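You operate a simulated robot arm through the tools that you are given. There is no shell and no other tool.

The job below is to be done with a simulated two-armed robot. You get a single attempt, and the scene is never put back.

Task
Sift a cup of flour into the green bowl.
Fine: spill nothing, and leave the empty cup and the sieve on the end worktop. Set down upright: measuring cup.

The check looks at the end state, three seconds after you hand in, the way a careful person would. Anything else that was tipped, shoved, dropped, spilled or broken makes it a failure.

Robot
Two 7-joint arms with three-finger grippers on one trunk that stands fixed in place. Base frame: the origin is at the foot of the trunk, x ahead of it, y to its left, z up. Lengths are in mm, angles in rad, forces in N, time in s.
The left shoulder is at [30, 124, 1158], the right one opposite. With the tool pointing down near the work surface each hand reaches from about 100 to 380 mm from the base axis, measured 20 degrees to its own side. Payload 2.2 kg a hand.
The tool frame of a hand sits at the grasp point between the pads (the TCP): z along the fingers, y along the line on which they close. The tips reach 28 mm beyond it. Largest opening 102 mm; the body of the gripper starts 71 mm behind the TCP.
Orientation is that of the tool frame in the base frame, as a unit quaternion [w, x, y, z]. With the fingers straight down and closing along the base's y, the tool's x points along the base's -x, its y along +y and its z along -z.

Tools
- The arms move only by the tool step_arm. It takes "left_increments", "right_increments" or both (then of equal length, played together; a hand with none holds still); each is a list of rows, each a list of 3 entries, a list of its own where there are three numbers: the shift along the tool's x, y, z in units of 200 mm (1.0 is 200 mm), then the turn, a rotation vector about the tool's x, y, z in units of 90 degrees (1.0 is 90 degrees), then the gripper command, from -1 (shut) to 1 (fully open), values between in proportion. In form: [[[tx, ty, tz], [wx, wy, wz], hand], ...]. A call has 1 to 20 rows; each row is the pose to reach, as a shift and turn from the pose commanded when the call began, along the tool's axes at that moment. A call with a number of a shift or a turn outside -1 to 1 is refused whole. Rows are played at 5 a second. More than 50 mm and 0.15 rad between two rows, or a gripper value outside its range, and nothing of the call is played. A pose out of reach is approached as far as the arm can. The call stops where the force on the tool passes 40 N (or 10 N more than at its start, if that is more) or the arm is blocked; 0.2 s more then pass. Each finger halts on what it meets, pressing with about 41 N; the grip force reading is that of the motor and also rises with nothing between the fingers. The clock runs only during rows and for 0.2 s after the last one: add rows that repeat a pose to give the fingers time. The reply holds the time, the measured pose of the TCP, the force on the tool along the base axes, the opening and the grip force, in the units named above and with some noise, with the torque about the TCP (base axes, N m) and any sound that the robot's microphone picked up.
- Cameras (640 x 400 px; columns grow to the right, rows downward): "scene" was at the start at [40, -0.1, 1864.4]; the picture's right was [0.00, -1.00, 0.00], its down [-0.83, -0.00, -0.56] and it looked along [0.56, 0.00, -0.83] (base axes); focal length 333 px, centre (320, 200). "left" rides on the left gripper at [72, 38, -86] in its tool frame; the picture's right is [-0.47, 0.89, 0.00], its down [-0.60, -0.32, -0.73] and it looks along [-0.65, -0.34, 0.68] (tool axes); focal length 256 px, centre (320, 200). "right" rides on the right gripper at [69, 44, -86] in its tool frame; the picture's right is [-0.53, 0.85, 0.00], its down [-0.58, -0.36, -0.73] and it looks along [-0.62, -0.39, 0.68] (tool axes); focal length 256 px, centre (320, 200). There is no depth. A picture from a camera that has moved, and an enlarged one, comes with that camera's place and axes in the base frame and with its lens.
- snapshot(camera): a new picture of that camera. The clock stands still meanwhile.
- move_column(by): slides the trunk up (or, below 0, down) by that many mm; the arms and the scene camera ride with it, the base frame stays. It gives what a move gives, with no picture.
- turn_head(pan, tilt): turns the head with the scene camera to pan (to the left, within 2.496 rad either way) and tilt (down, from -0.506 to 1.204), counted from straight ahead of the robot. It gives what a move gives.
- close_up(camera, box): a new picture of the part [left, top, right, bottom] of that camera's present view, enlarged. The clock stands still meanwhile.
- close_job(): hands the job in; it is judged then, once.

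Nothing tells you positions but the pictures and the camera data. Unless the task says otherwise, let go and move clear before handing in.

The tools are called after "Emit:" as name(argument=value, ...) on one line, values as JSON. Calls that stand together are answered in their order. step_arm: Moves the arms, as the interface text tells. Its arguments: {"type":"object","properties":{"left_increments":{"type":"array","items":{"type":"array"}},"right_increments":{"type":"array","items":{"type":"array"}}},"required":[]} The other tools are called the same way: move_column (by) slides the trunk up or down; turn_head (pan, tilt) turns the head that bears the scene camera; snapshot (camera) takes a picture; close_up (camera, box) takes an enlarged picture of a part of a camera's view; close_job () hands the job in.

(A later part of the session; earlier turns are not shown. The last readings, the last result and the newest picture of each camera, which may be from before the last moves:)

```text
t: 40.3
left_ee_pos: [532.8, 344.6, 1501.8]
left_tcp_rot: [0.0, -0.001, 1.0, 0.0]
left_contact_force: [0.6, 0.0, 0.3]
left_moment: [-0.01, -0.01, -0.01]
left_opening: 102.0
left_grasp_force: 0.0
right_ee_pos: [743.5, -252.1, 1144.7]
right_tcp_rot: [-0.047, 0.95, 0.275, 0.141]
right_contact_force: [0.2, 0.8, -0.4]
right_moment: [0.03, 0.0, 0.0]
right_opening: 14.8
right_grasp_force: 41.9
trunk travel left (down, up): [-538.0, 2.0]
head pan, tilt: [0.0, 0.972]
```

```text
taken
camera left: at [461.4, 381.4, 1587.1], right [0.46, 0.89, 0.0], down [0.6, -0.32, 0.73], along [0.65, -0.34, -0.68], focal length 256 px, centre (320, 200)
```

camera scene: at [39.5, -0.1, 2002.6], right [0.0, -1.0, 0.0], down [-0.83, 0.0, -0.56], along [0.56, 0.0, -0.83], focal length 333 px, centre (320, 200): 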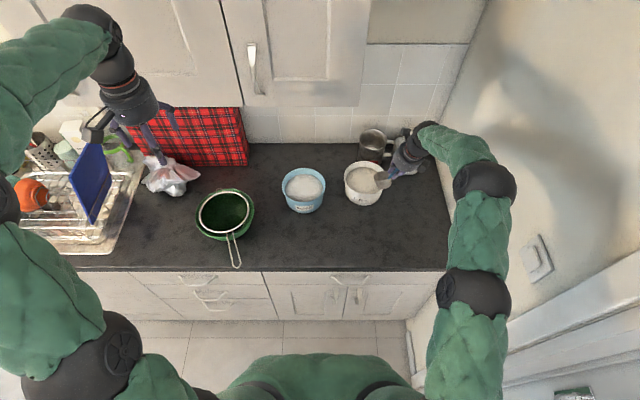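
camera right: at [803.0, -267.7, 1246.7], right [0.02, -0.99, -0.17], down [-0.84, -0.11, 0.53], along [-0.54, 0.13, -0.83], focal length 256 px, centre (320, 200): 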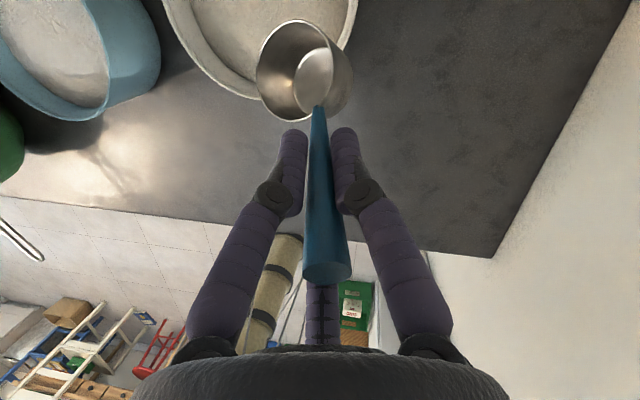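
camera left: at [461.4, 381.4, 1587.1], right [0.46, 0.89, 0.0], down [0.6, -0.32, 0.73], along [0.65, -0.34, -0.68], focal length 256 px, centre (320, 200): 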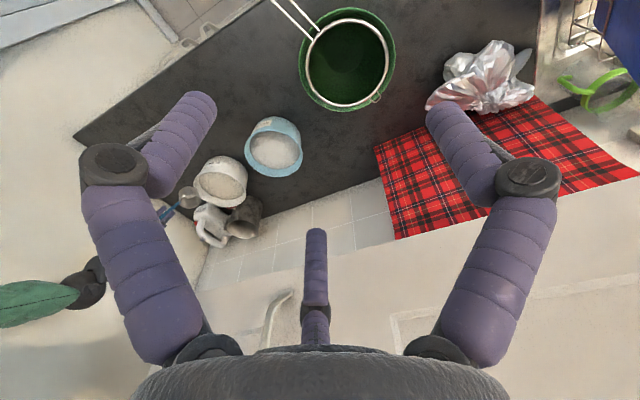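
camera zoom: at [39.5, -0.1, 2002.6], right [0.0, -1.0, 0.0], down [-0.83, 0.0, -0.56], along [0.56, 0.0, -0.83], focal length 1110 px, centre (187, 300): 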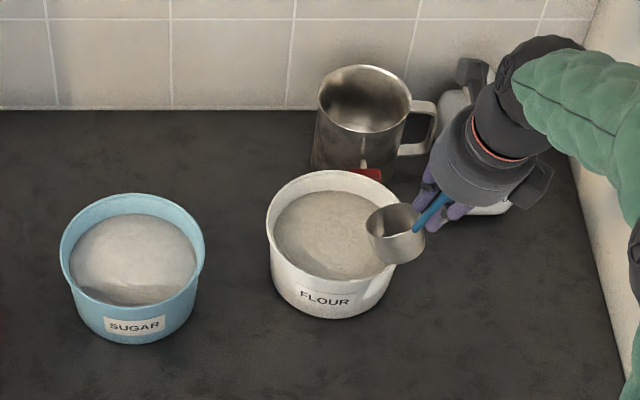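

The mug and sugar are untouched, but the flour tub now sits at about (825,-163), some 50 mm off its place. I'll set the cup down upright in a clear spot, drag the tub back by its rim, then regrip the cup; first I carry the cup to about (620,-110).

Emit:
step_arm(right_increments=[[[-0.098, -0.19, -0.028], [0, 0.05, 0], -1], [[-0.196, -0.38, -0.055], [0, 0.1, 0], -1], [[-0.293, -0.57, -0.083], [0, 0.15, 0], -1], [[-0.391, -0.76, -0.11], [0, 0.2, 0], -1], [[-0.489, -0.95, -0.138], [0, 0.25, 0], -1], [[-0.524, -0.948, -0.02], [0, 0.278, 0], -1], [[-0.559, -0.947, 0.091], [0, 0.278, 0], -1], [[-0.559, -0.947, 0.091], [0, 0.278, 0], -1]])

Emit:
close_up(camera="scene", box=[300, 150, 440, 250])

Emit:
snapshot(camera="right")

Emit:
snapshot(camera="left")

```text
t: 42.1
left_ee_pos: [532.8, 344.3, 1501.8]
left_tcp_rot: [0.001, -0.001, 1.0, 0.0]
left_contact_force: [-1.2, 0.6, 0.0]
left_moment: [0.0, -0.04, -0.02]
left_opening: 102.0
left_grasp_force: 0.0
right_ee_pos: [556.8, -145.9, 1095.9]
right_tcp_rot: [-0.105, 0.896, 0.258, 0.345]
right_contact_force: [-0.7, -0.1, -0.4]
right_moment: [-0.03, 0.06, -0.03]
right_opening: 14.7
right_grasp_force: 41.4
trunk travel left (down, up): [-538.0, 2.0]
head pan, tilt: [0.0, 0.972]
```

```text
4.00 times, centred on (370, 200) of scene
camera zoom: at [38.5, -1.1, 2002.6], right [0.0, -1.0, 0.0], down [-0.83, 0.0, -0.56], along [0.56, 0.0, -0.83], focal length 1332 px, centre (120, 200)
```

zoom: 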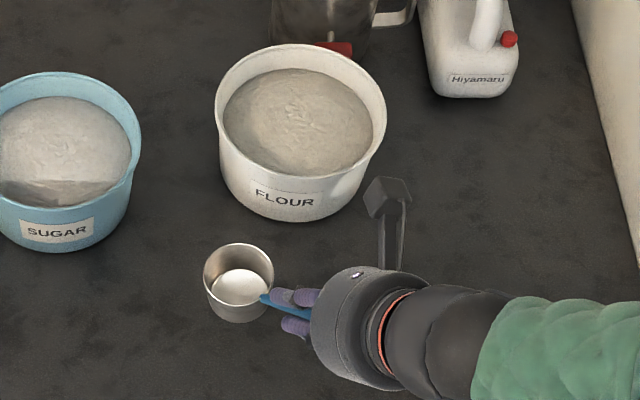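

```text
taken
camera right: at [575.7, -187.1, 1205.0], right [0.12, -0.92, -0.37], down [-0.97, -0.19, 0.16], along [-0.21, 0.34, -0.92], focal length 256 px, centre (320, 200)
```

right: 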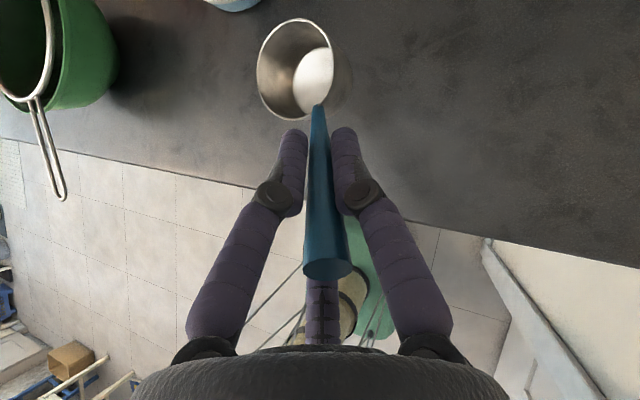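

```text
taken
camera left: at [460.7, 380.5, 1587.6], right [0.46, 0.89, 0.0], down [0.6, -0.32, 0.73], along [0.65, -0.34, -0.68], focal length 256 px, centre (320, 200)
```

left: 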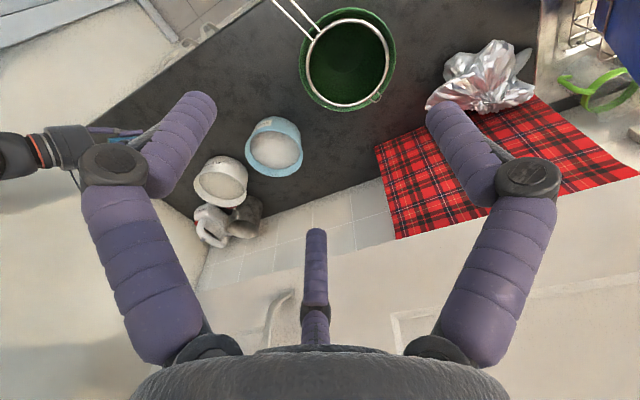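

The cup looks about level at the chosen spot. I'll zoom in to judge the tilt before lowering.

Emit:
close_up(camera="scene", box=[340, 200, 404, 240])

Emit:
close_up(camera="right", box=[230, 0, 390, 130])

```text
10.00 times, centred on (372, 220) of scene
camera zoom: at [38.5, -1.1, 2002.6], right [0.0, -1.0, 0.0], down [-0.83, 0.0, -0.56], along [0.56, 0.0, -0.83], focal length 3331 px, centre (-200, 0)
```

zoom: 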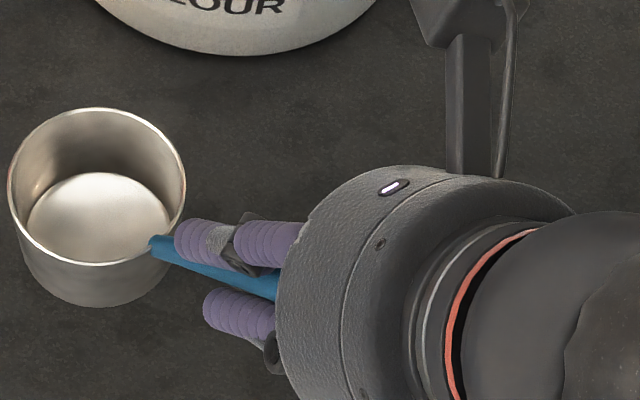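

```text
3.08 times, centred on (310, 65) of right
camera zoom: at [575.7, -187.1, 1205.0], right [0.12, -0.92, -0.37], down [-0.97, -0.19, 0.16], along [-0.21, 0.34, -0.92], focal length 788 px, centre (351, 615)
```

zoom: 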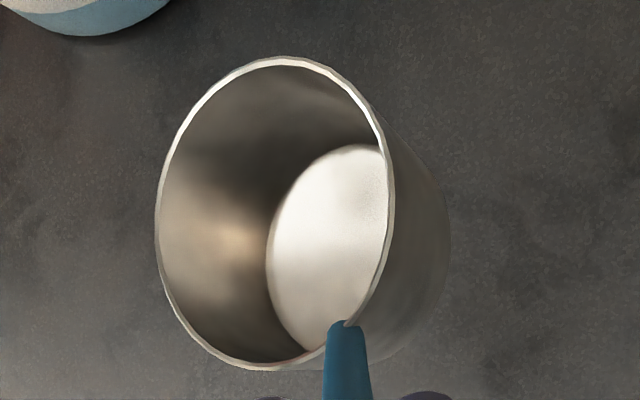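

The cup is within about 5° of level, good enough to set down. I'll lower it most of the way, then creep until it touches.

Emit:
step_arm(right_increments=[[[-0.095, 0, 0.105], [0, 0, 0], -1], [[-0.19, 0, 0.21], [0, 0, 0], -1], [[-0.27, 0, 0.297], [0, 0, 0], -1], [[-0.27, 0, 0.297], [0, 0, 0], -1]])

Emit:
close_up(camera="scene", box=[330, 200, 404, 250])

```text
t: 43.1
left_ee_pos: [533.2, 344.7, 1502.3]
left_tcp_rot: [0.0, -0.001, 1.0, -0.001]
left_contact_force: [0.1, -0.9, -0.4]
left_moment: [-0.01, 0.0, -0.03]
left_opening: 102.1
left_grasp_force: 0.1
right_ee_pos: [556.3, -144.0, 1016.3]
right_tcp_rot: [-0.104, 0.897, 0.258, 0.343]
right_contact_force: [-0.1, -0.3, 0.5]
right_moment: [-0.05, 0.05, 0.0]
right_opening: 14.6
right_grasp_force: 41.5
trunk travel left (down, up): [-538.0, 2.0]
head pan, tilt: [0.0, 0.972]
```

```text
8.00 times, centred on (367, 225) of scene
camera zoom: at [39.8, -0.3, 2002.6], right [0.0, -1.0, 0.0], down [-0.83, 0.0, -0.56], along [0.56, 0.0, -0.83], focal length 2665 px, centre (-56, 0)
```

zoom: 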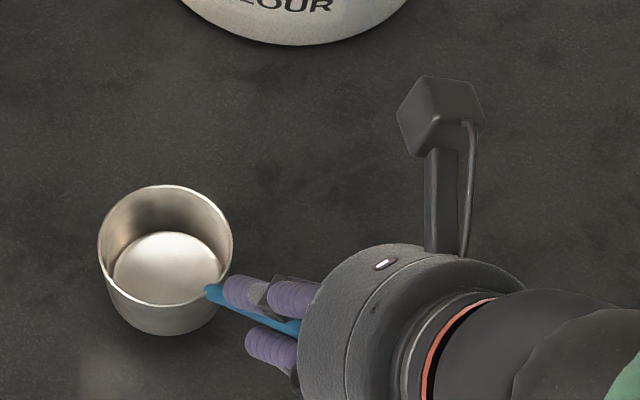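

Still free. I'll creep down in 3 mm steps.

Emit:
step_arm(right_increments=[[[-0.0101, 0, 0.0111], [0, 0, 0], -1], [[-0.0202, 0, 0.0222], [0, 0, 0], -1], [[-0.0303, 0, 0.0333], [0, 0, 0], -1], [[-0.0404, 0, 0.0444], [0, 0, 0], -1], [[-0.047, 0, 0.0517], [0, 0, 0], -1]])

Emit:
close_up(camera="scene", box=[330, 200, 404, 250])

```text
t: 44.3
left_ee_pos: [533.3, 344.8, 1502.4]
left_tcp_rot: [0.001, -0.001, 1.0, 0.0]
left_contact_force: [0.1, 0.3, 0.0]
left_moment: [0.02, 0.0, 0.01]
left_opening: 102.2
left_grasp_force: 0.1
right_ee_pos: [555.6, -146.0, 1002.3]
right_tcp_rot: [-0.105, 0.897, 0.258, 0.344]
right_contact_force: [-0.2, 1.2, -2.2]
right_moment: [0.0, 0.05, 0.02]
right_opening: 14.7
right_grasp_force: 41.3
trunk travel left (down, up): [-538.0, 2.0]
head pan, tilt: [0.0, 0.972]
```

```text
8.00 times, centred on (367, 225) of scene
camera zoom: at [39.9, -0.1, 2002.6], right [0.0, -1.0, 0.0], down [-0.83, 0.0, -0.56], along [0.56, 0.0, -0.83], focal length 2665 px, centre (-56, 0)
```

zoom: 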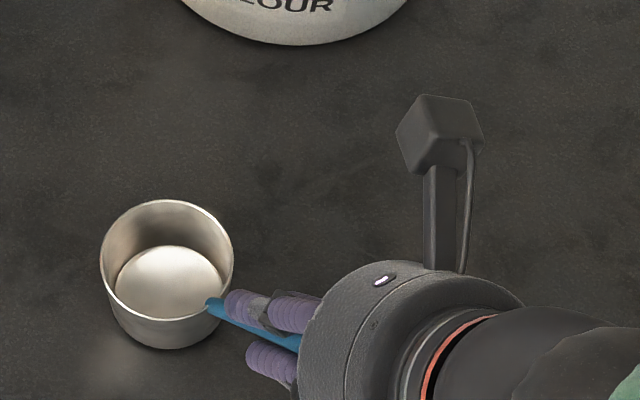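

Perhaps just touching. A few more millimetres will confirm.

Emit:
step_arm(right_increments=[[[-0.0067, 0, 0.0074], [0, 0, 0], -1], [[-0.0135, 0, 0.0148], [0, 0, 0], -1], [[-0.0202, 0, 0.0222], [0, 0, 0], -1]])

Emit:
close_up(camera="scene", box=[330, 200, 404, 250])

```text
t: 45.1
left_ee_pos: [530.8, 345.0, 1502.3]
left_tcp_rot: [0.0, -0.002, 1.0, 0.0]
left_contact_force: [-0.2, 0.1, -0.3]
left_moment: [0.01, 0.01, 0.0]
left_opening: 101.9
left_grasp_force: 0.0
right_ee_pos: [556.8, -147.7, 998.8]
right_tcp_rot: [-0.104, 0.896, 0.258, 0.345]
right_contact_force: [-2.6, -3.7, 16.0]
right_moment: [0.75, -0.54, 0.04]
right_opening: 14.9
right_grasp_force: 40.6
trunk travel left (down, up): [-538.0, 2.0]
head pan, tilt: [0.0, 0.972]
```

```text
8.00 times, centred on (367, 225) of scene
camera zoom: at [37.5, -0.6, 2002.7], right [0.0, -1.0, 0.0], down [-0.83, 0.0, -0.56], along [0.56, 0.0, -0.83], focal length 2665 px, centre (-56, 0)
```

zoom: 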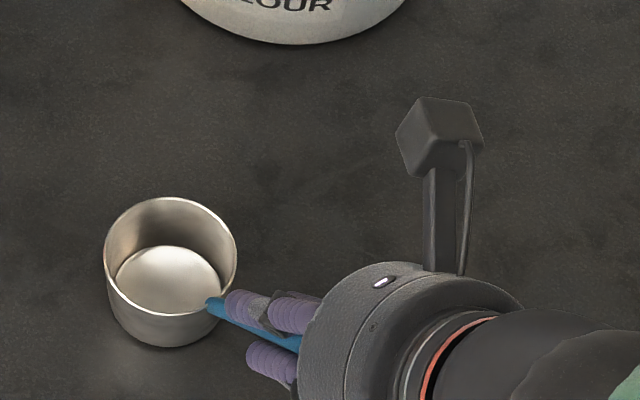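

Firm contact at TCP z≈999. I'll ease off the pressure by 3 mm and open the fingers, then check the cup stands.

Emit:
step_arm(right_increments=[[[0.0101, 0, -0.0111], [0, 0, 0], -1], [[0.0135, 0, -0.0148], [0, 0, 0], -1], [[0.0135, 0, -0.0148], [0, 0, 0], -0.6], [[0.0135, 0, -0.0148], [0, 0, 0], -0.4], [[0.0135, 0, -0.0148], [0, 0, 0], 0], [[0.0135, 0, -0.0148], [0, 0, 0], 0.5], [[0.0135, 0, -0.0148], [0, 0, 0], 1], [[0.0135, 0, -0.0148], [0, 0, 0], 1]])

Emit:
close_up(camera="scene", box=[330, 200, 404, 250])

Emit:
snapshot(camera="right")

```text
t: 46.9
left_ee_pos: [534.0, 343.1, 1501.3]
left_tcp_rot: [0.0, -0.001, 1.0, 0.0]
left_contact_force: [0.5, 0.0, -0.2]
left_moment: [0.0, 0.03, -0.01]
left_opening: 102.0
left_grasp_force: 0.1
right_ee_pos: [555.1, -145.4, 1001.4]
right_tcp_rot: [-0.104, 0.897, 0.258, 0.343]
right_contact_force: [-0.2, -1.1, -0.7]
right_moment: [0.01, 0.02, -0.02]
right_opening: 101.9
right_grasp_force: 0.0
trunk travel left (down, up): [-538.0, 2.0]
head pan, tilt: [0.0, 0.972]
```

```text
8.00 times, centred on (367, 225) of scene
camera zoom: at [40.0, -0.2, 2002.6], right [0.0, -1.0, 0.0], down [-0.83, 0.0, -0.56], along [0.56, 0.0, -0.83], focal length 2665 px, centre (-56, 0)
```

zoom: 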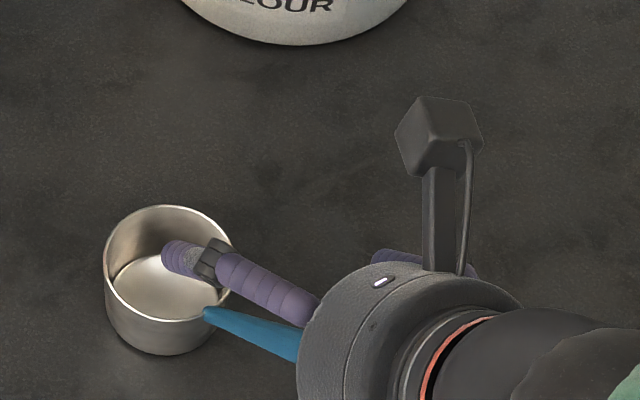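

```text
taken
camera right: at [575.1, -186.5, 1110.5], right [0.12, -0.92, -0.37], down [-0.97, -0.19, 0.16], along [-0.22, 0.34, -0.92], focal length 256 px, centre (320, 200)
```

right: 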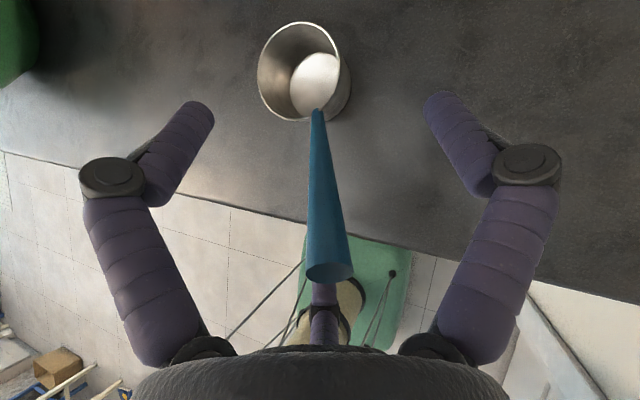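

The cup stands upright on its own. I'll back the hand out along the handle, rise, and then approach the flour tub's left rim to draw it back to its place.

Emit:
step_arm(right_increments=[[[0, 0, -0.2], [0, 0, 0], 1], [[0, 0, -0.4], [0, 0, 0], 1], [[0.0, 0, -0.52], [0, 0, 0], 1], [[0.1, 0, -0.65], [0, -0.04, 0], 1], [[0.2, 0, -0.74], [0, -0.09, 0], 1], [[0.2, 0, -0.74], [0, -0.133, 0], 1]])

Emit:
close_up(camera="scene", box=[270, 110, 450, 230])

Emit:
snapshot(camera="right")

```text
t: 48.3
left_ee_pos: [534.3, 344.3, 1500.8]
left_tcp_rot: [0.0, -0.002, 1.0, 0.0]
left_contact_force: [0.6, 0.3, 0.0]
left_moment: [0.0, 0.01, 0.05]
left_opening: 101.9
left_grasp_force: 0.0
right_ee_pos: [497.6, -183.6, 1137.8]
right_tcp_rot: [-0.078, 0.928, 0.268, 0.246]
right_contact_force: [-0.1, -0.2, -0.1]
right_moment: [-0.01, 0.02, 0.01]
right_opening: 101.9
right_grasp_force: 0.2
trunk travel left (down, up): [-538.0, 2.0]
head pan, tilt: [0.0, 0.972]
```

```text
3.33 times, centred on (360, 170) of scene
camera zoom: at [41.5, -0.4, 2002.5], right [0.0, -1.0, 0.0], down [-0.83, 0.0, -0.56], along [0.56, 0.0, -0.83], focal length 1110 px, centre (187, 300)
```

zoom: 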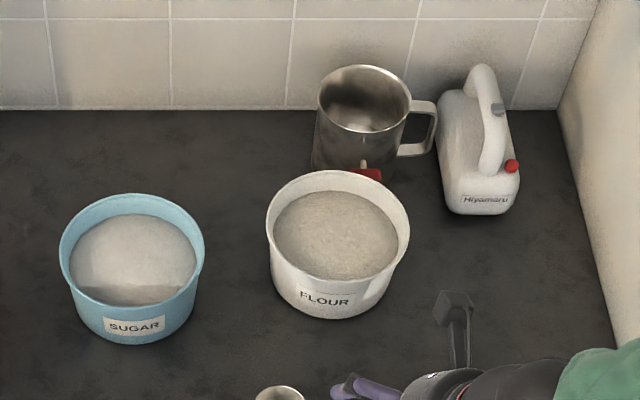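

```text
taken
camera right: at [536.4, -212.5, 1245.9], right [0.06, -0.96, -0.28], down [-0.92, -0.16, 0.35], along [-0.38, 0.24, -0.9], focal length 256 px, centre (320, 200)
```

right: 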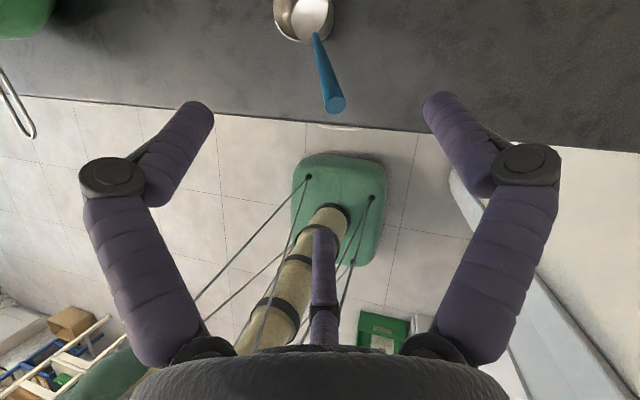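

The tub's centre is now about (827,-173); it began near (793,-122). I'll bring the hand over its left rim with the gripper half open.

Emit:
step_arm(right_increments=[[[0.168, 0.069, 0.095], [0, 0, 0], 0.2], [[0.336, 0.138, 0.191], [0, 0, 0], 0.2], [[0.503, 0.208, 0.286], [0, 0, 0], 0.2], [[0.671, 0.277, 0.382], [0, 0, 0], 0.2], [[0.839, 0.346, 0.477], [0, 0, 0], 0.2], [[0.839, 0.346, 0.477], [0, 0, 0], 0.2]])

Emit:
close_up(camera="scene", box=[270, 110, 450, 230])

Emit:
snapshot(camera="right")

```text
t: 49.7
left_ee_pos: [531.0, 344.3, 1502.1]
left_tcp_rot: [0.001, -0.002, 1.0, 0.0]
left_contact_force: [-0.7, 0.0, -0.7]
left_moment: [-0.02, -0.02, -0.02]
left_opening: 101.9
left_grasp_force: 0.1
right_ee_pos: [696.5, -139.8, 1137.3]
right_tcp_rot: [-0.078, 0.928, 0.268, 0.249]
right_contact_force: [0.4, 0.2, -0.2]
right_moment: [0.04, 0.01, 0.02]
right_opening: 61.2
right_grasp_force: 0.0
right hand out of reach, approached as far as the arm can: row 4
trunk travel left (down, up): [-538.0, 2.0]
head pan, tilt: [0.0, 0.972]
```

```text
3.33 times, centred on (360, 170) of scene
camera zoom: at [37.1, 0.0, 2002.6], right [0.0, -1.0, 0.0], down [-0.83, 0.0, -0.56], along [0.56, 0.0, -0.83], focal length 1110 px, centre (187, 300)
```

zoom: 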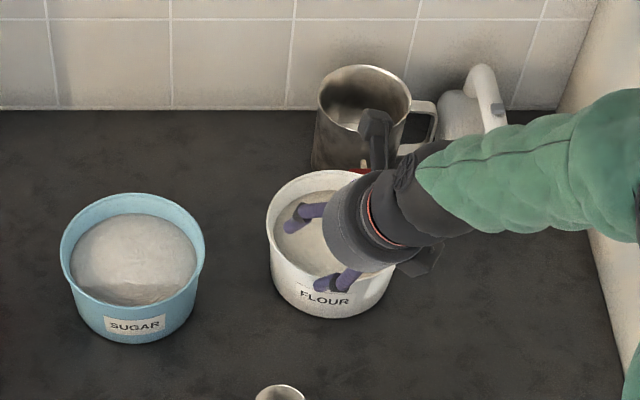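

```text
taken
camera right: at [735.2, -168.1, 1246.8], right [0.06, -0.96, -0.28], down [-0.92, -0.16, 0.35], along [-0.38, 0.24, -0.9], focal length 256 px, centre (320, 200)
```

right: 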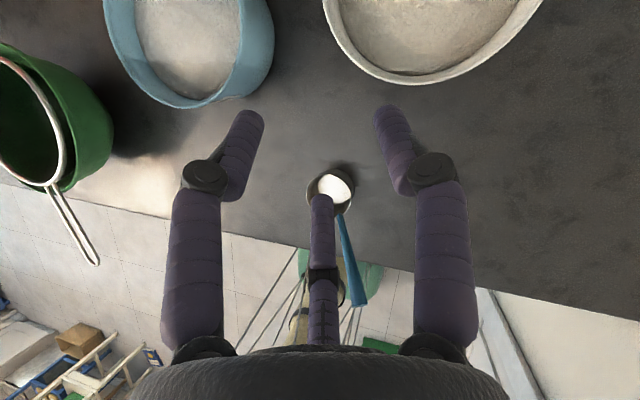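

Good. Now down to a hover just above the left rim.

Emit:
step_arm(right_increments=[[[0.019, 0.036, 0.147], [0, 0, 0], 0.2], [[0.037, 0.073, 0.293], [0, 0, 0], 0.2], [[0.056, 0.109, 0.44], [0, 0, 0], 0.2], [[0.056, 0.109, 0.44], [0, 0, 0], 0.2]])

Emit:
close_up(camera="scene", box=[290, 120, 430, 220])

Emit:
snapshot(camera="right")

Emit:
close_up(camera="left", box=[140, 80, 320, 250])

```text
t: 50.7
left_ee_pos: [531.4, 344.7, 1501.5]
left_tcp_rot: [-0.001, -0.001, 1.0, 0.0]
left_contact_force: [0.3, -0.3, -0.8]
left_moment: [0.02, -0.01, -0.01]
left_opening: 101.9
left_grasp_force: 0.2
right_ee_pos: [755.2, -128.0, 1069.8]
right_tcp_rot: [-0.077, 0.928, 0.268, 0.249]
right_contact_force: [0.2, 0.5, -0.6]
right_moment: [0.0, -0.03, -0.01]
right_opening: 61.2
right_grasp_force: 0.1
trunk travel left (down, up): [-538.0, 2.0]
head pan, tilt: [0.0, 0.972]
```

```text
4.00 times, centred on (360, 170) of scene
camera zoom: at [39.2, -0.2, 2002.6], right [0.0, -1.0, 0.0], down [-0.83, 0.0, -0.56], along [0.56, 0.0, -0.83], focal length 1332 px, centre (160, 320)
```

zoom: 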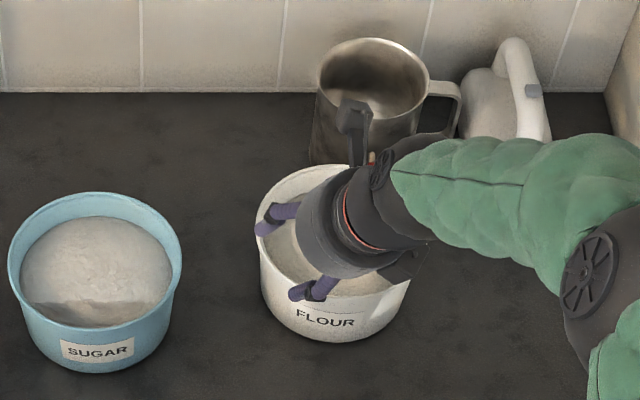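

```text
taken
camera right: at [793.3, -156.8, 1177.9], right [0.06, -0.96, -0.28], down [-0.92, -0.16, 0.35], along [-0.38, 0.24, -0.9], focal length 256 px, centre (320, 200)
```

right: 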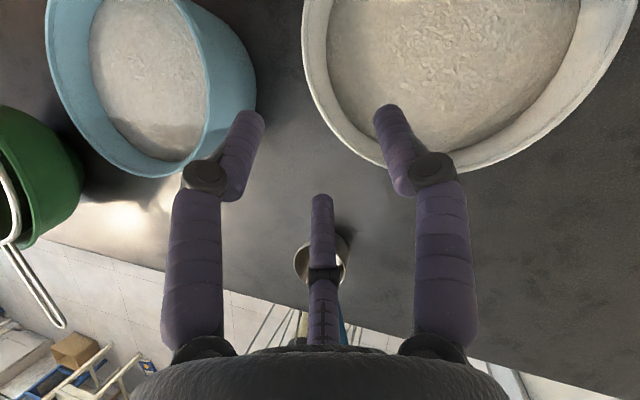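

```text
2.35 times, centred on (230, 165) of left
camera zoom: at [461.2, 381.3, 1587.2], right [0.46, 0.89, 0.0], down [0.6, -0.32, 0.73], along [0.65, -0.34, -0.68], focal length 602 px, centre (532, 282)
```

zoom: 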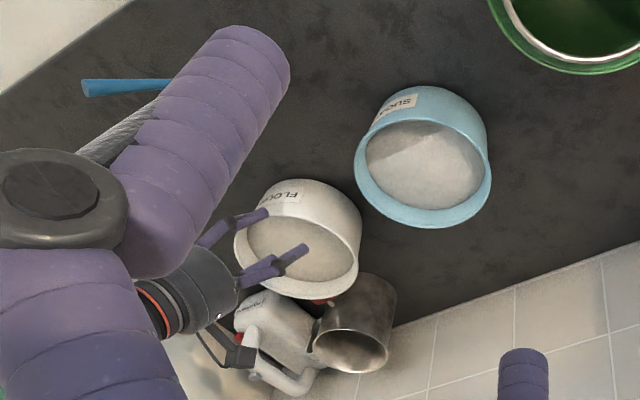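

The left rim lies right between the fingers' line of approach. I'll advance so the wall sits between the fingers.

Emit:
step_arm(right_increments=[[[-0.006, 0.005, 0.1], [0, 0, 0], 0.2], [[-0.012, 0.01, 0.2], [0, 0, 0], 0.2], [[-0.019, 0.015, 0.31], [0, 0, 0], 0.2], [[-0.019, 0.015, 0.31], [0, 0, 0], 0.2]])

Emit:
snapshot(camera="right")

Emit:
close_up(camera="left", box=[180, 110, 300, 210])

```text
t: 51.7
left_ee_pos: [533.3, 344.5, 1501.3]
left_tcp_rot: [0.0, -0.002, 1.0, 0.001]
left_contact_force: [-0.1, -0.1, 0.4]
left_moment: [0.02, -0.01, 0.0]
left_opening: 102.0
left_grasp_force: 0.2
right_ee_pos: [781.0, -115.2, 1012.5]
right_tcp_rot: [-0.078, 0.928, 0.268, 0.248]
right_contact_force: [0.0, 0.0, -0.1]
right_moment: [0.01, -0.07, 0.0]
right_opening: 61.3
right_grasp_force: 0.1
trunk travel left (down, up): [-538.0, 2.0]
head pan, tilt: [0.0, 0.972]
```

```text
taken
camera right: at [819.2, -144.1, 1120.8], right [0.06, -0.96, -0.28], down [-0.92, -0.16, 0.35], along [-0.38, 0.24, -0.9], focal length 256 px, centre (320, 200)
```

right: 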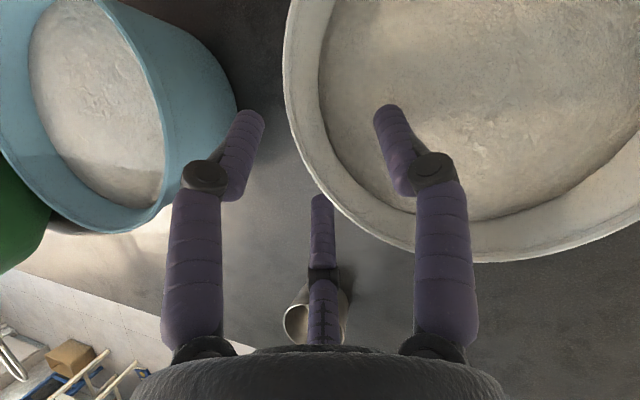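

```text
4.00 times, centred on (240, 160) of left
camera zoom: at [461.6, 381.2, 1587.0], right [0.46, 0.89, 0.0], down [0.6, -0.32, 0.73], along [0.65, -0.34, -0.68], focal length 1024 px, centre (640, 360)
```

zoom: 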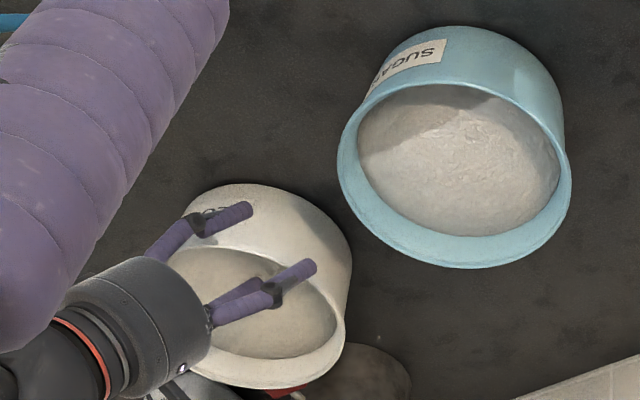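

One finger is inside the wall and the others outside. I'll close gently on the wall.

Emit:
step_arm(right_increments=[[[0, 0, 0], [0, 0, 0], -0.1], [[0, 0, 0], [0, 0, 0], -0.4], [[0, 0, 0], [0, 0, 0], -0.6], [[0, 0, 0], [0, 0, 0], -0.8], [[0, 0, 0], [0, 0, 0], -1], [[0, 0, 0], [0, 0, 0], -1]])

Emit:
snapshot(camera="right")

Emit:
close_up(camera="left", box=[180, 110, 300, 210])

```text
t: 53.1
left_ee_pos: [533.7, 345.2, 1501.1]
left_tcp_rot: [0.0, -0.002, 1.0, 0.0]
left_contact_force: [-0.2, -0.8, -0.3]
left_moment: [-0.01, -0.01, -0.01]
left_opening: 102.1
left_grasp_force: 0.0
right_ee_pos: [781.5, -115.4, 1012.6]
right_tcp_rot: [-0.078, 0.928, 0.268, 0.249]
right_contact_force: [0.7, -2.7, 0.8]
right_moment: [-0.45, -0.48, -0.18]
right_opening: 11.1
right_grasp_force: 37.9
trunk travel left (down, up): [-538.0, 2.0]
head pan, tilt: [0.0, 0.972]
```

```text
taken
camera right: at [819.8, -144.7, 1121.3], right [0.06, -0.96, -0.28], down [-0.92, -0.16, 0.35], along [-0.38, 0.24, -0.9], focal length 256 px, centre (320, 200)
```

right: 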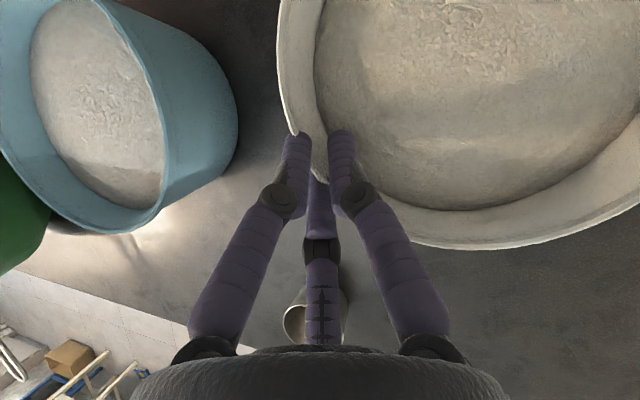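

```text
4.00 times, centred on (240, 160) of left
camera zoom: at [462.0, 381.0, 1587.0], right [0.46, 0.89, 0.0], down [0.6, -0.32, 0.73], along [0.65, -0.34, -0.68], focal length 1024 px, centre (640, 360)
```

zoom: 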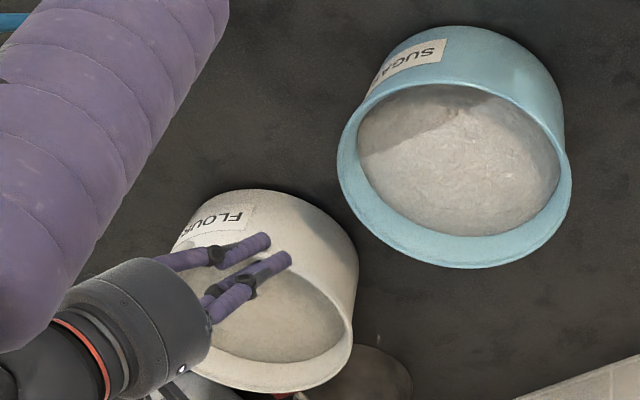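

The wall is gripped. I'll slide the tub slowly back by about (-34,+44) mm along the worktop.

Emit:
step_arm(right_increments=[[[-0.003, -0.035, -0.001], [0, 0, 0], -1], [[-0.006, -0.07, -0.002], [0, 0, 0], -1], [[-0.009, -0.105, -0.004], [0, 0, 0], -1], [[-0.012, -0.14, -0.005], [0, 0, 0], -1], [[-0.015, -0.175, -0.006], [0, 0, 0], -1], [[-0.018, -0.21, -0.008], [0, 0, 0], -1], [[-0.021, -0.245, -0.009], [0, 0, 0], -1], [[-0.024, -0.277, -0.01], [0, 0, 0], -1], [[-0.024, -0.277, -0.01], [0, 0, 0], -1]])

Emit:
close_up(camera="scene", box=[270, 110, 450, 230])

Emit:
snapshot(camera="right")

Emit:
close_up(camera="left", box=[180, 90, 320, 210])

```text
t: 55.1
left_ee_pos: [533.6, 344.5, 1502.3]
left_tcp_rot: [0.0, -0.002, 1.0, 0.0]
left_contact_force: [-1.5, 0.0, 0.0]
left_moment: [0.0, -0.04, -0.02]
left_opening: 101.9
left_grasp_force: 0.1
right_ee_pos: [745.6, -72.5, 1012.0]
right_tcp_rot: [-0.078, 0.928, 0.268, 0.248]
right_contact_force: [0.4, -1.4, 1.8]
right_moment: [-0.36, -0.75, -0.17]
right_opening: 11.3
right_grasp_force: 38.2
trunk travel left (down, up): [-538.0, 2.0]
head pan, tilt: [0.0, 0.972]
```

```text
3.33 times, centred on (360, 170) of scene
camera zoom: at [39.8, -0.5, 2002.6], right [0.0, -1.0, 0.0], down [-0.83, 0.0, -0.56], along [0.56, 0.0, -0.83], focal length 1110 px, centre (187, 300)
```

zoom: 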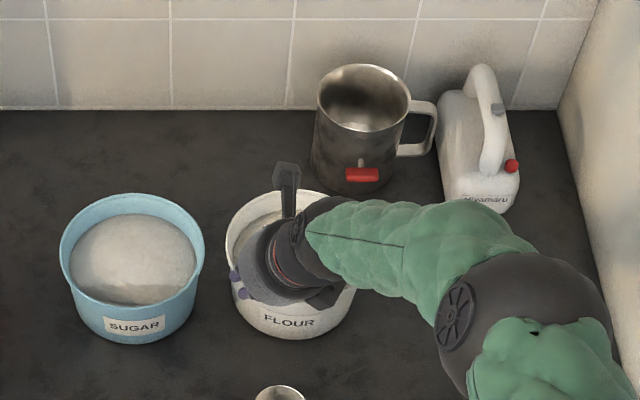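

```text
taken
camera right: at [783.7, -99.6, 1120.6], right [0.06, -0.96, -0.28], down [-0.92, -0.16, 0.35], along [-0.38, 0.24, -0.9], focal length 256 px, centre (320, 200)
```

right: 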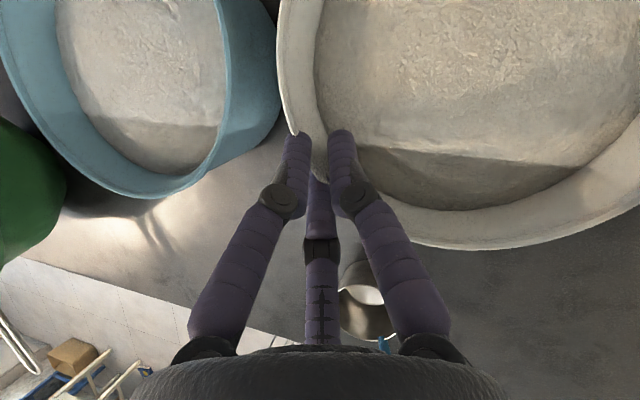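

```text
3.33 times, centred on (250, 150) of left
camera zoom: at [461.6, 381.1, 1587.1], right [0.46, 0.89, 0.0], down [0.6, -0.32, 0.73], along [0.65, -0.34, -0.68], focal length 853 px, centre (553, 367)
```

zoom: 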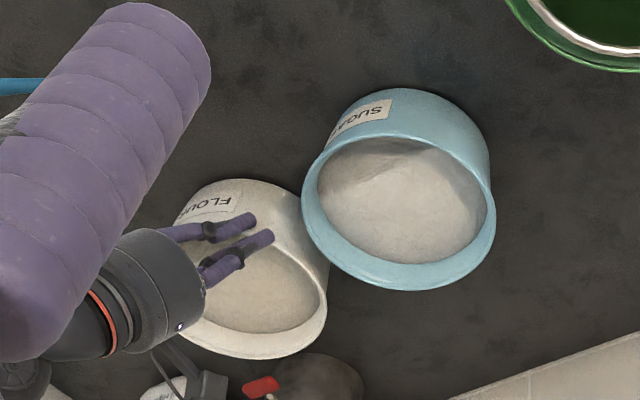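

The tub is back in its original place beside the sugar, label to the front. I'll release and withdraw upward.

Emit:
step_arm(right_increments=[[[0, 0, 0], [0, 0, 0], -0.6], [[0, 0, 0], [0, 0, 0], -0.2], [[0, 0, 0], [0, 0, 0], 0.0], [[0, 0, 0], [0, 0, 0], 0.0], [[0, 0, -0.15], [0, 0, 0], 0.0], [[0, 0, -0.35], [0, 0, 0], 0.0], [[0, 0, -0.5], [0, 0, 0], 0.3], [[-0.1, 0, -0.65], [0, 0, 0], 1]])

Emit:
snapshot(camera="scene")

Emit:
snapshot(camera="right")

```text
t: 56.9
left_ee_pos: [531.9, 343.6, 1502.4]
left_tcp_rot: [0.0, -0.001, 1.0, -0.001]
left_contact_force: [0.1, 0.1, 0.9]
left_moment: [0.05, -0.02, -0.02]
left_opening: 102.0
left_grasp_force: 0.2
right_ee_pos: [675.8, -115.7, 1116.8]
right_tcp_rot: [-0.077, 0.927, 0.269, 0.248]
right_contact_force: [-0.3, -0.1, 0.8]
right_moment: [0.03, -0.02, 0.0]
right_opening: 102.0
right_grasp_force: 0.1
trunk travel left (down, up): [-538.0, 2.0]
head pan, tilt: [0.0, 0.972]
```

```text
taken
camera scene: at [37.6, -1.5, 2002.6], right [0.0, -1.0, 0.0], down [-0.83, 0.0, -0.56], along [0.56, 0.0, -0.83], focal length 333 px, centre (320, 200)
```

scene: 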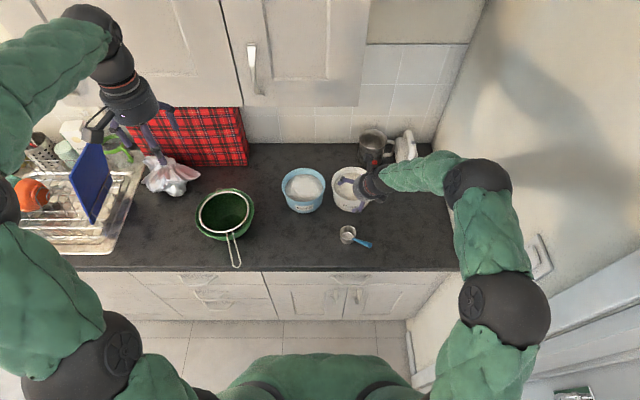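

```text
taken
camera right: at [713.8, -144.6, 1224.1], right [0.06, -0.96, -0.28], down [-0.92, -0.16, 0.35], along [-0.38, 0.24, -0.9], focal length 256 px, centre (320, 200)
```

right: 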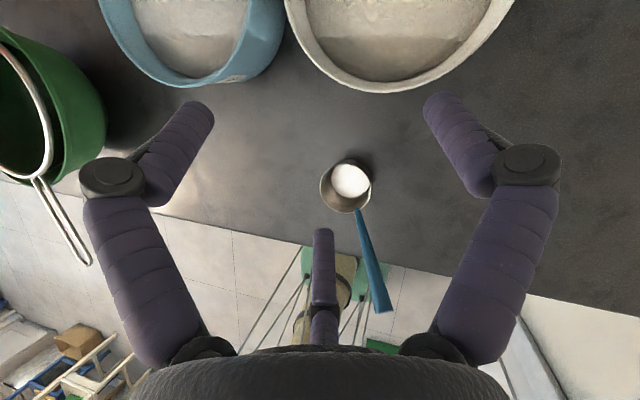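

Tub restored and hand clear. Now I'll measure the cup's new place for regripping.

Emit:
close_up(camera="scene", box=[325, 210, 389, 250])

Emit:
close_up(camera="right", box=[290, 140, 418, 330])

Emit:
close_up(camera="scene", box=[270, 110, 450, 230])

```text
10.00 times, centred on (357, 230) of scene
camera zoom: at [37.6, -1.5, 2002.6], right [0.0, -1.0, 0.0], down [-0.83, 0.0, -0.56], along [0.56, 0.0, -0.83], focal length 3331 px, centre (-50, -100)
```

zoom: 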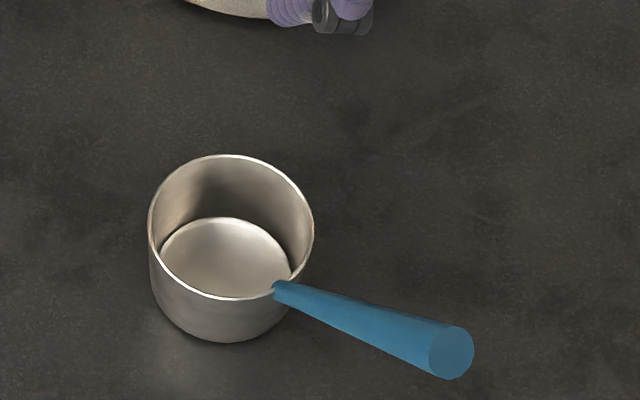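

```text
2.11 times, centred on (354, 235) of right
camera zoom: at [713.8, -144.6, 1224.1], right [0.06, -0.96, -0.28], down [-0.92, -0.16, 0.35], along [-0.38, 0.24, -0.9], focal length 539 px, centre (248, 126)
```

zoom: 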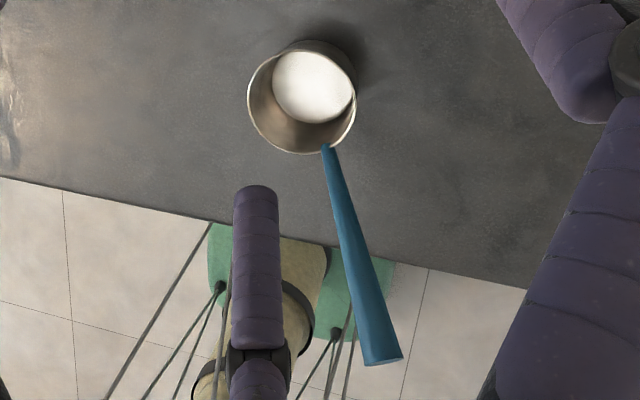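

```text
3.33 times, centred on (360, 170) of scene
camera zoom: at [37.6, -1.5, 2002.6], right [0.0, -1.0, 0.0], down [-0.83, 0.0, -0.56], along [0.56, 0.0, -0.83], focal length 1110 px, centre (187, 300)
```

zoom: 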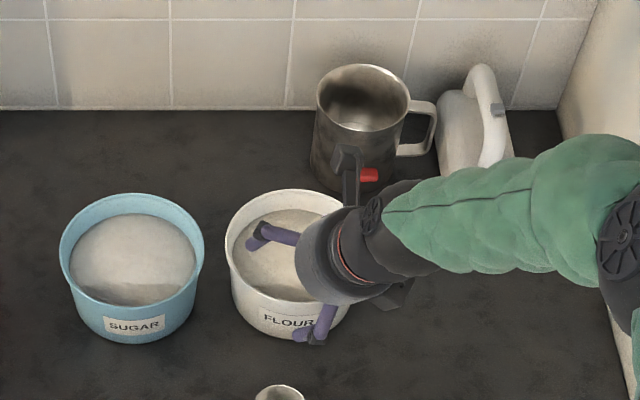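

The cup is at about (613,-102) with its handle end at (526,-164,1026), heading 35°. I'll go to a pre-grasp pose aligned more closely with the handle.

Emit:
step_arm(right_increments=[[[-0.149, -0.038, -0.111], [0.004, 0.022, -0.007], 1], [[-0.298, -0.076, -0.223], [0.008, 0.044, -0.014], 1], [[-0.446, -0.114, -0.334], [0.012, 0.067, -0.02], 1], [[-0.595, -0.152, -0.446], [0.016, 0.089, -0.027], 1], [[-0.744, -0.19, -0.557], [0.019, 0.111, -0.034], 1], [[-0.83, -0.188, -0.408], [0.019, 0.111, -0.034], 1], [[-0.916, -0.186, -0.258], [0.019, 0.111, -0.034], 1], [[-0.916, -0.186, -0.258], [0.019, 0.111, -0.034], 1]])

Emit:
snapshot(camera="right")

Emit:
close_up(camera="scene", box=[310, 190, 430, 265])

```text
t: 58.7
left_ee_pos: [532.4, 345.1, 1501.5]
left_tcp_rot: [0.0, -0.002, 1.0, 0.0]
left_contact_force: [0.5, 0.2, 0.2]
left_moment: [-0.01, -0.04, 0.02]
left_opening: 102.0
left_grasp_force: 0.1
right_ee_pos: [498.5, -182.9, 1068.7]
right_tcp_rot: [-0.108, 0.894, 0.289, 0.325]
right_contact_force: [0.4, -0.4, -0.1]
right_moment: [0.02, 0.02, -0.05]
right_opening: 101.8
right_grasp_force: 0.1
trunk travel left (down, up): [-538.0, 2.0]
head pan, tilt: [0.0, 0.972]
```

```text
taken
camera right: at [523.3, -219.6, 1177.9], right [0.16, -0.92, -0.35], down [-0.95, -0.24, 0.19], along [-0.26, 0.3, -0.92], focal length 256 px, centre (320, 200)
```

right: 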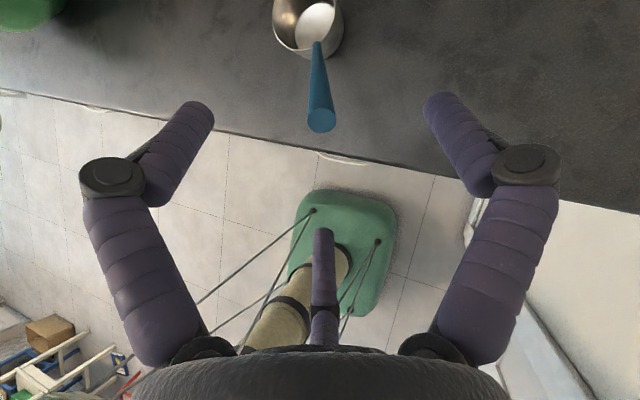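

```text
5.33 times, centred on (370, 228) of scene
camera zoom: at [38.3, 0.5, 2002.6], right [0.0, -1.0, 0.0], down [-0.83, 0.0, -0.56], along [0.56, 0.0, -0.83], focal length 1776 px, centre (53, 53)
```

zoom: 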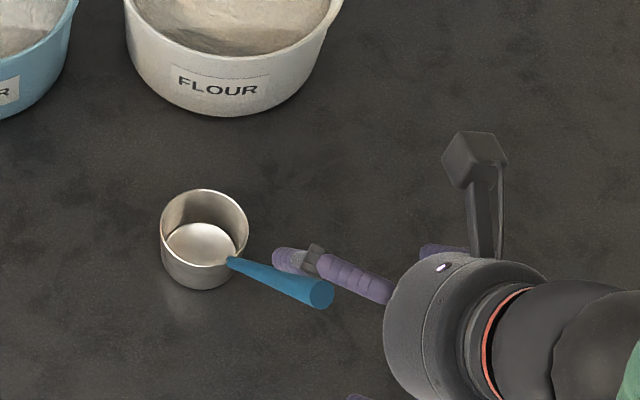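

The handle is dead centre. Advance 99 mm along it and close.

Emit:
step_arm(right_increments=[[[0.002, 0.001, 0.1], [0, 0, 0], 1], [[0.004, 0.002, 0.2], [0, 0, 0], 1], [[0.006, 0.003, 0.3], [0, 0, 0], 1], [[0.008, 0.004, 0.4], [0, 0, 0], 1], [[0.008, 0.004, 0.49], [0, 0, 0], 1], [[0.008, 0.004, 0.49], [0, 0, 0], 0.5], [[0.008, 0.004, 0.49], [0, 0, 0], 0], [[0.008, 0.004, 0.49], [0, 0, 0], -0.5], [[0.008, 0.004, 0.49], [0, 0, 0], -1], [[0.008, 0.004, 0.49], [0, 0, 0], -1], [[0.008, 0.004, 0.49], [0, 0, 0], -1]])

Emit:
snapshot(camera="right")

Emit:
close_up(camera="scene", box=[310, 190, 430, 265])

```text
t: 61.1
left_ee_pos: [532.8, 344.7, 1501.2]
left_tcp_rot: [0.001, -0.002, 1.0, 0.001]
left_contact_force: [0.2, 0.6, -0.4]
left_moment: [0.01, -0.01, -0.02]
left_opening: 101.9
left_grasp_force: 0.1
right_ee_pos: [551.7, -144.5, 993.8]
right_tcp_rot: [-0.108, 0.894, 0.289, 0.325]
right_contact_force: [-0.5, 0.1, 0.3]
right_moment: [0.03, 0.06, -0.01]
right_opening: 17.6
right_grasp_force: 40.6
trunk travel left (down, up): [-538.0, 2.0]
head pan, tilt: [0.0, 0.972]
```

```text
taken
camera right: at [576.6, -181.8, 1104.0], right [0.16, -0.92, -0.35], down [-0.95, -0.24, 0.19], along [-0.26, 0.3, -0.92], focal length 256 px, centre (320, 200)
```

right: 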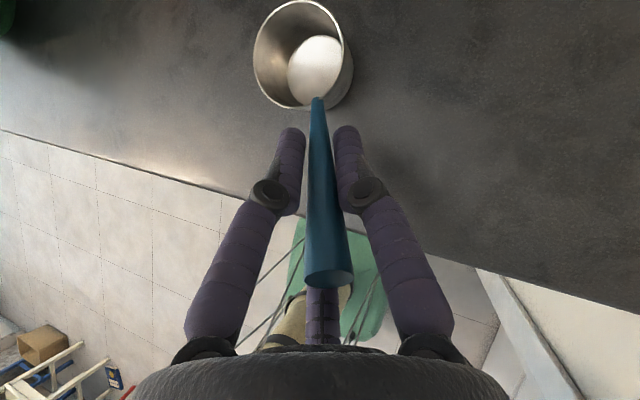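

```text
5.33 times, centred on (370, 228) of scene
camera zoom: at [39.9, -0.2, 2002.6], right [0.0, -1.0, 0.0], down [-0.83, 0.0, -0.56], along [0.56, 0.0, -0.83], focal length 1776 px, centre (53, 53)
```

zoom: 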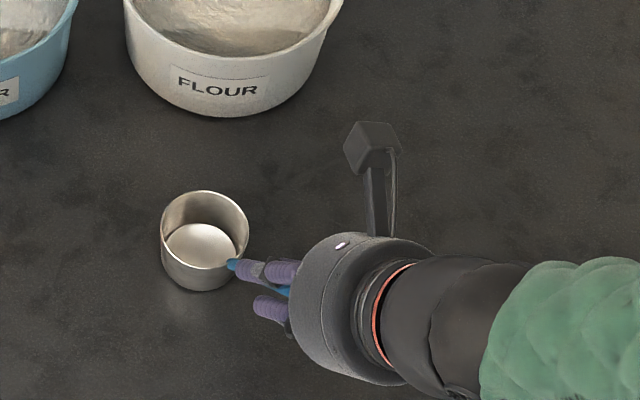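

A clean grip with the cup undisturbed. I'll lift it, then carry it over the flour tub, level.

Emit:
step_arm(right_increments=[[[0.066, 0, -0.079], [0, 0, 0], -1], [[0.133, 0, -0.158], [0, 0, 0], -1], [[0.266, -0.002, -0.316], [0, 0, 0], -1], [[0.399, -0.003, -0.4745], [0, 0, 0], -1], [[0.504, 0.149, -0.387], [0, 0, 0], -1], [[0.609, 0.301, -0.3], [0, 0, 0], -1], [[0.714, 0.453, -0.213], [0, 0, 0], -1], [[0.819, 0.605, -0.1255], [0, 0, 0], -1], [[0.819, 0.605, -0.1255], [0, 0, 0], -1]])

Emit:
snapshot(camera="right")

Emit:
snapshot(camera="scene")

Emit:
close_up(camera="left", box=[160, 90, 320, 210])

```text
t: 63.1
left_ee_pos: [531.9, 344.6, 1501.9]
left_tcp_rot: [0.0, -0.003, 1.0, 0.0]
left_contact_force: [-0.6, 0.6, -0.2]
left_moment: [-0.02, -0.03, -0.02]
left_opening: 102.0
left_grasp_force: 0.2
right_ee_pos: [710.8, -177.7, 1120.9]
right_tcp_rot: [-0.109, 0.894, 0.29, 0.325]
right_contact_force: [-0.5, 0.9, 0.5]
right_moment: [-0.04, 0.03, -0.01]
right_opening: 17.3
right_grasp_force: 40.4
trunk travel left (down, up): [-538.0, 2.0]
head pan, tilt: [0.0, 0.972]
```

```text
taken
camera right: at [736.1, -215.8, 1230.6], right [0.16, -0.92, -0.35], down [-0.95, -0.24, 0.19], along [-0.26, 0.3, -0.92], focal length 256 px, centre (320, 200)
```

right: 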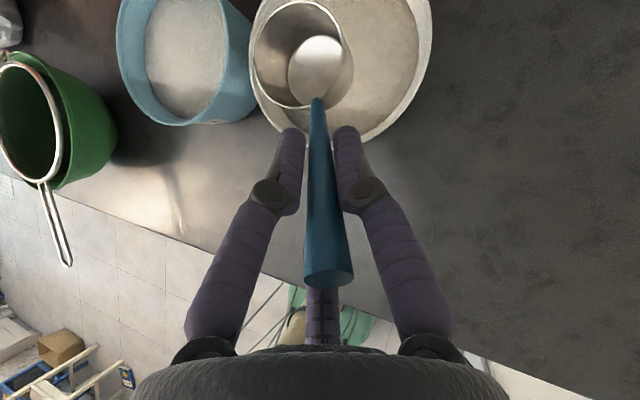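

```text
taken
camera scene: at [37.9, 0.1, 2002.6], right [0.0, -1.0, 0.0], down [-0.83, 0.0, -0.56], along [0.56, 0.0, -0.83], focal length 333 px, centre (320, 200)
```

scene: 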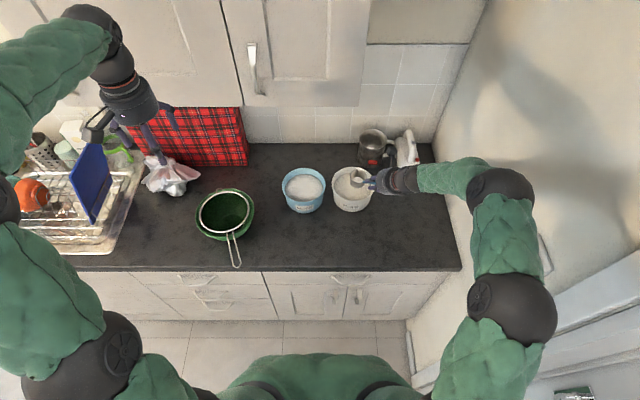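

```text
3.33 times, centred on (240, 150) of left
camera zoom: at [460.1, 381.6, 1587.5], right [0.46, 0.89, 0.0], down [0.6, -0.32, 0.73], along [0.65, -0.34, -0.68], focal length 853 px, centre (587, 367)
```

zoom: 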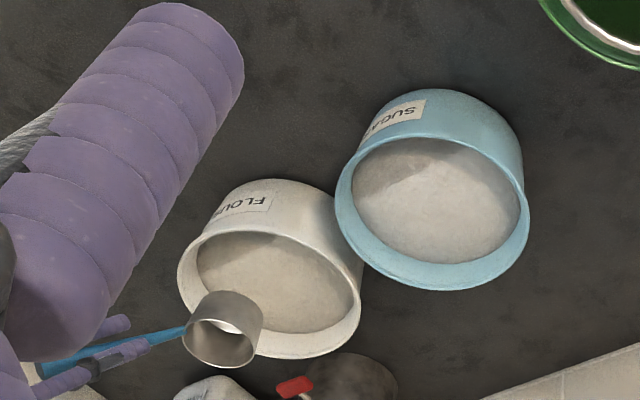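

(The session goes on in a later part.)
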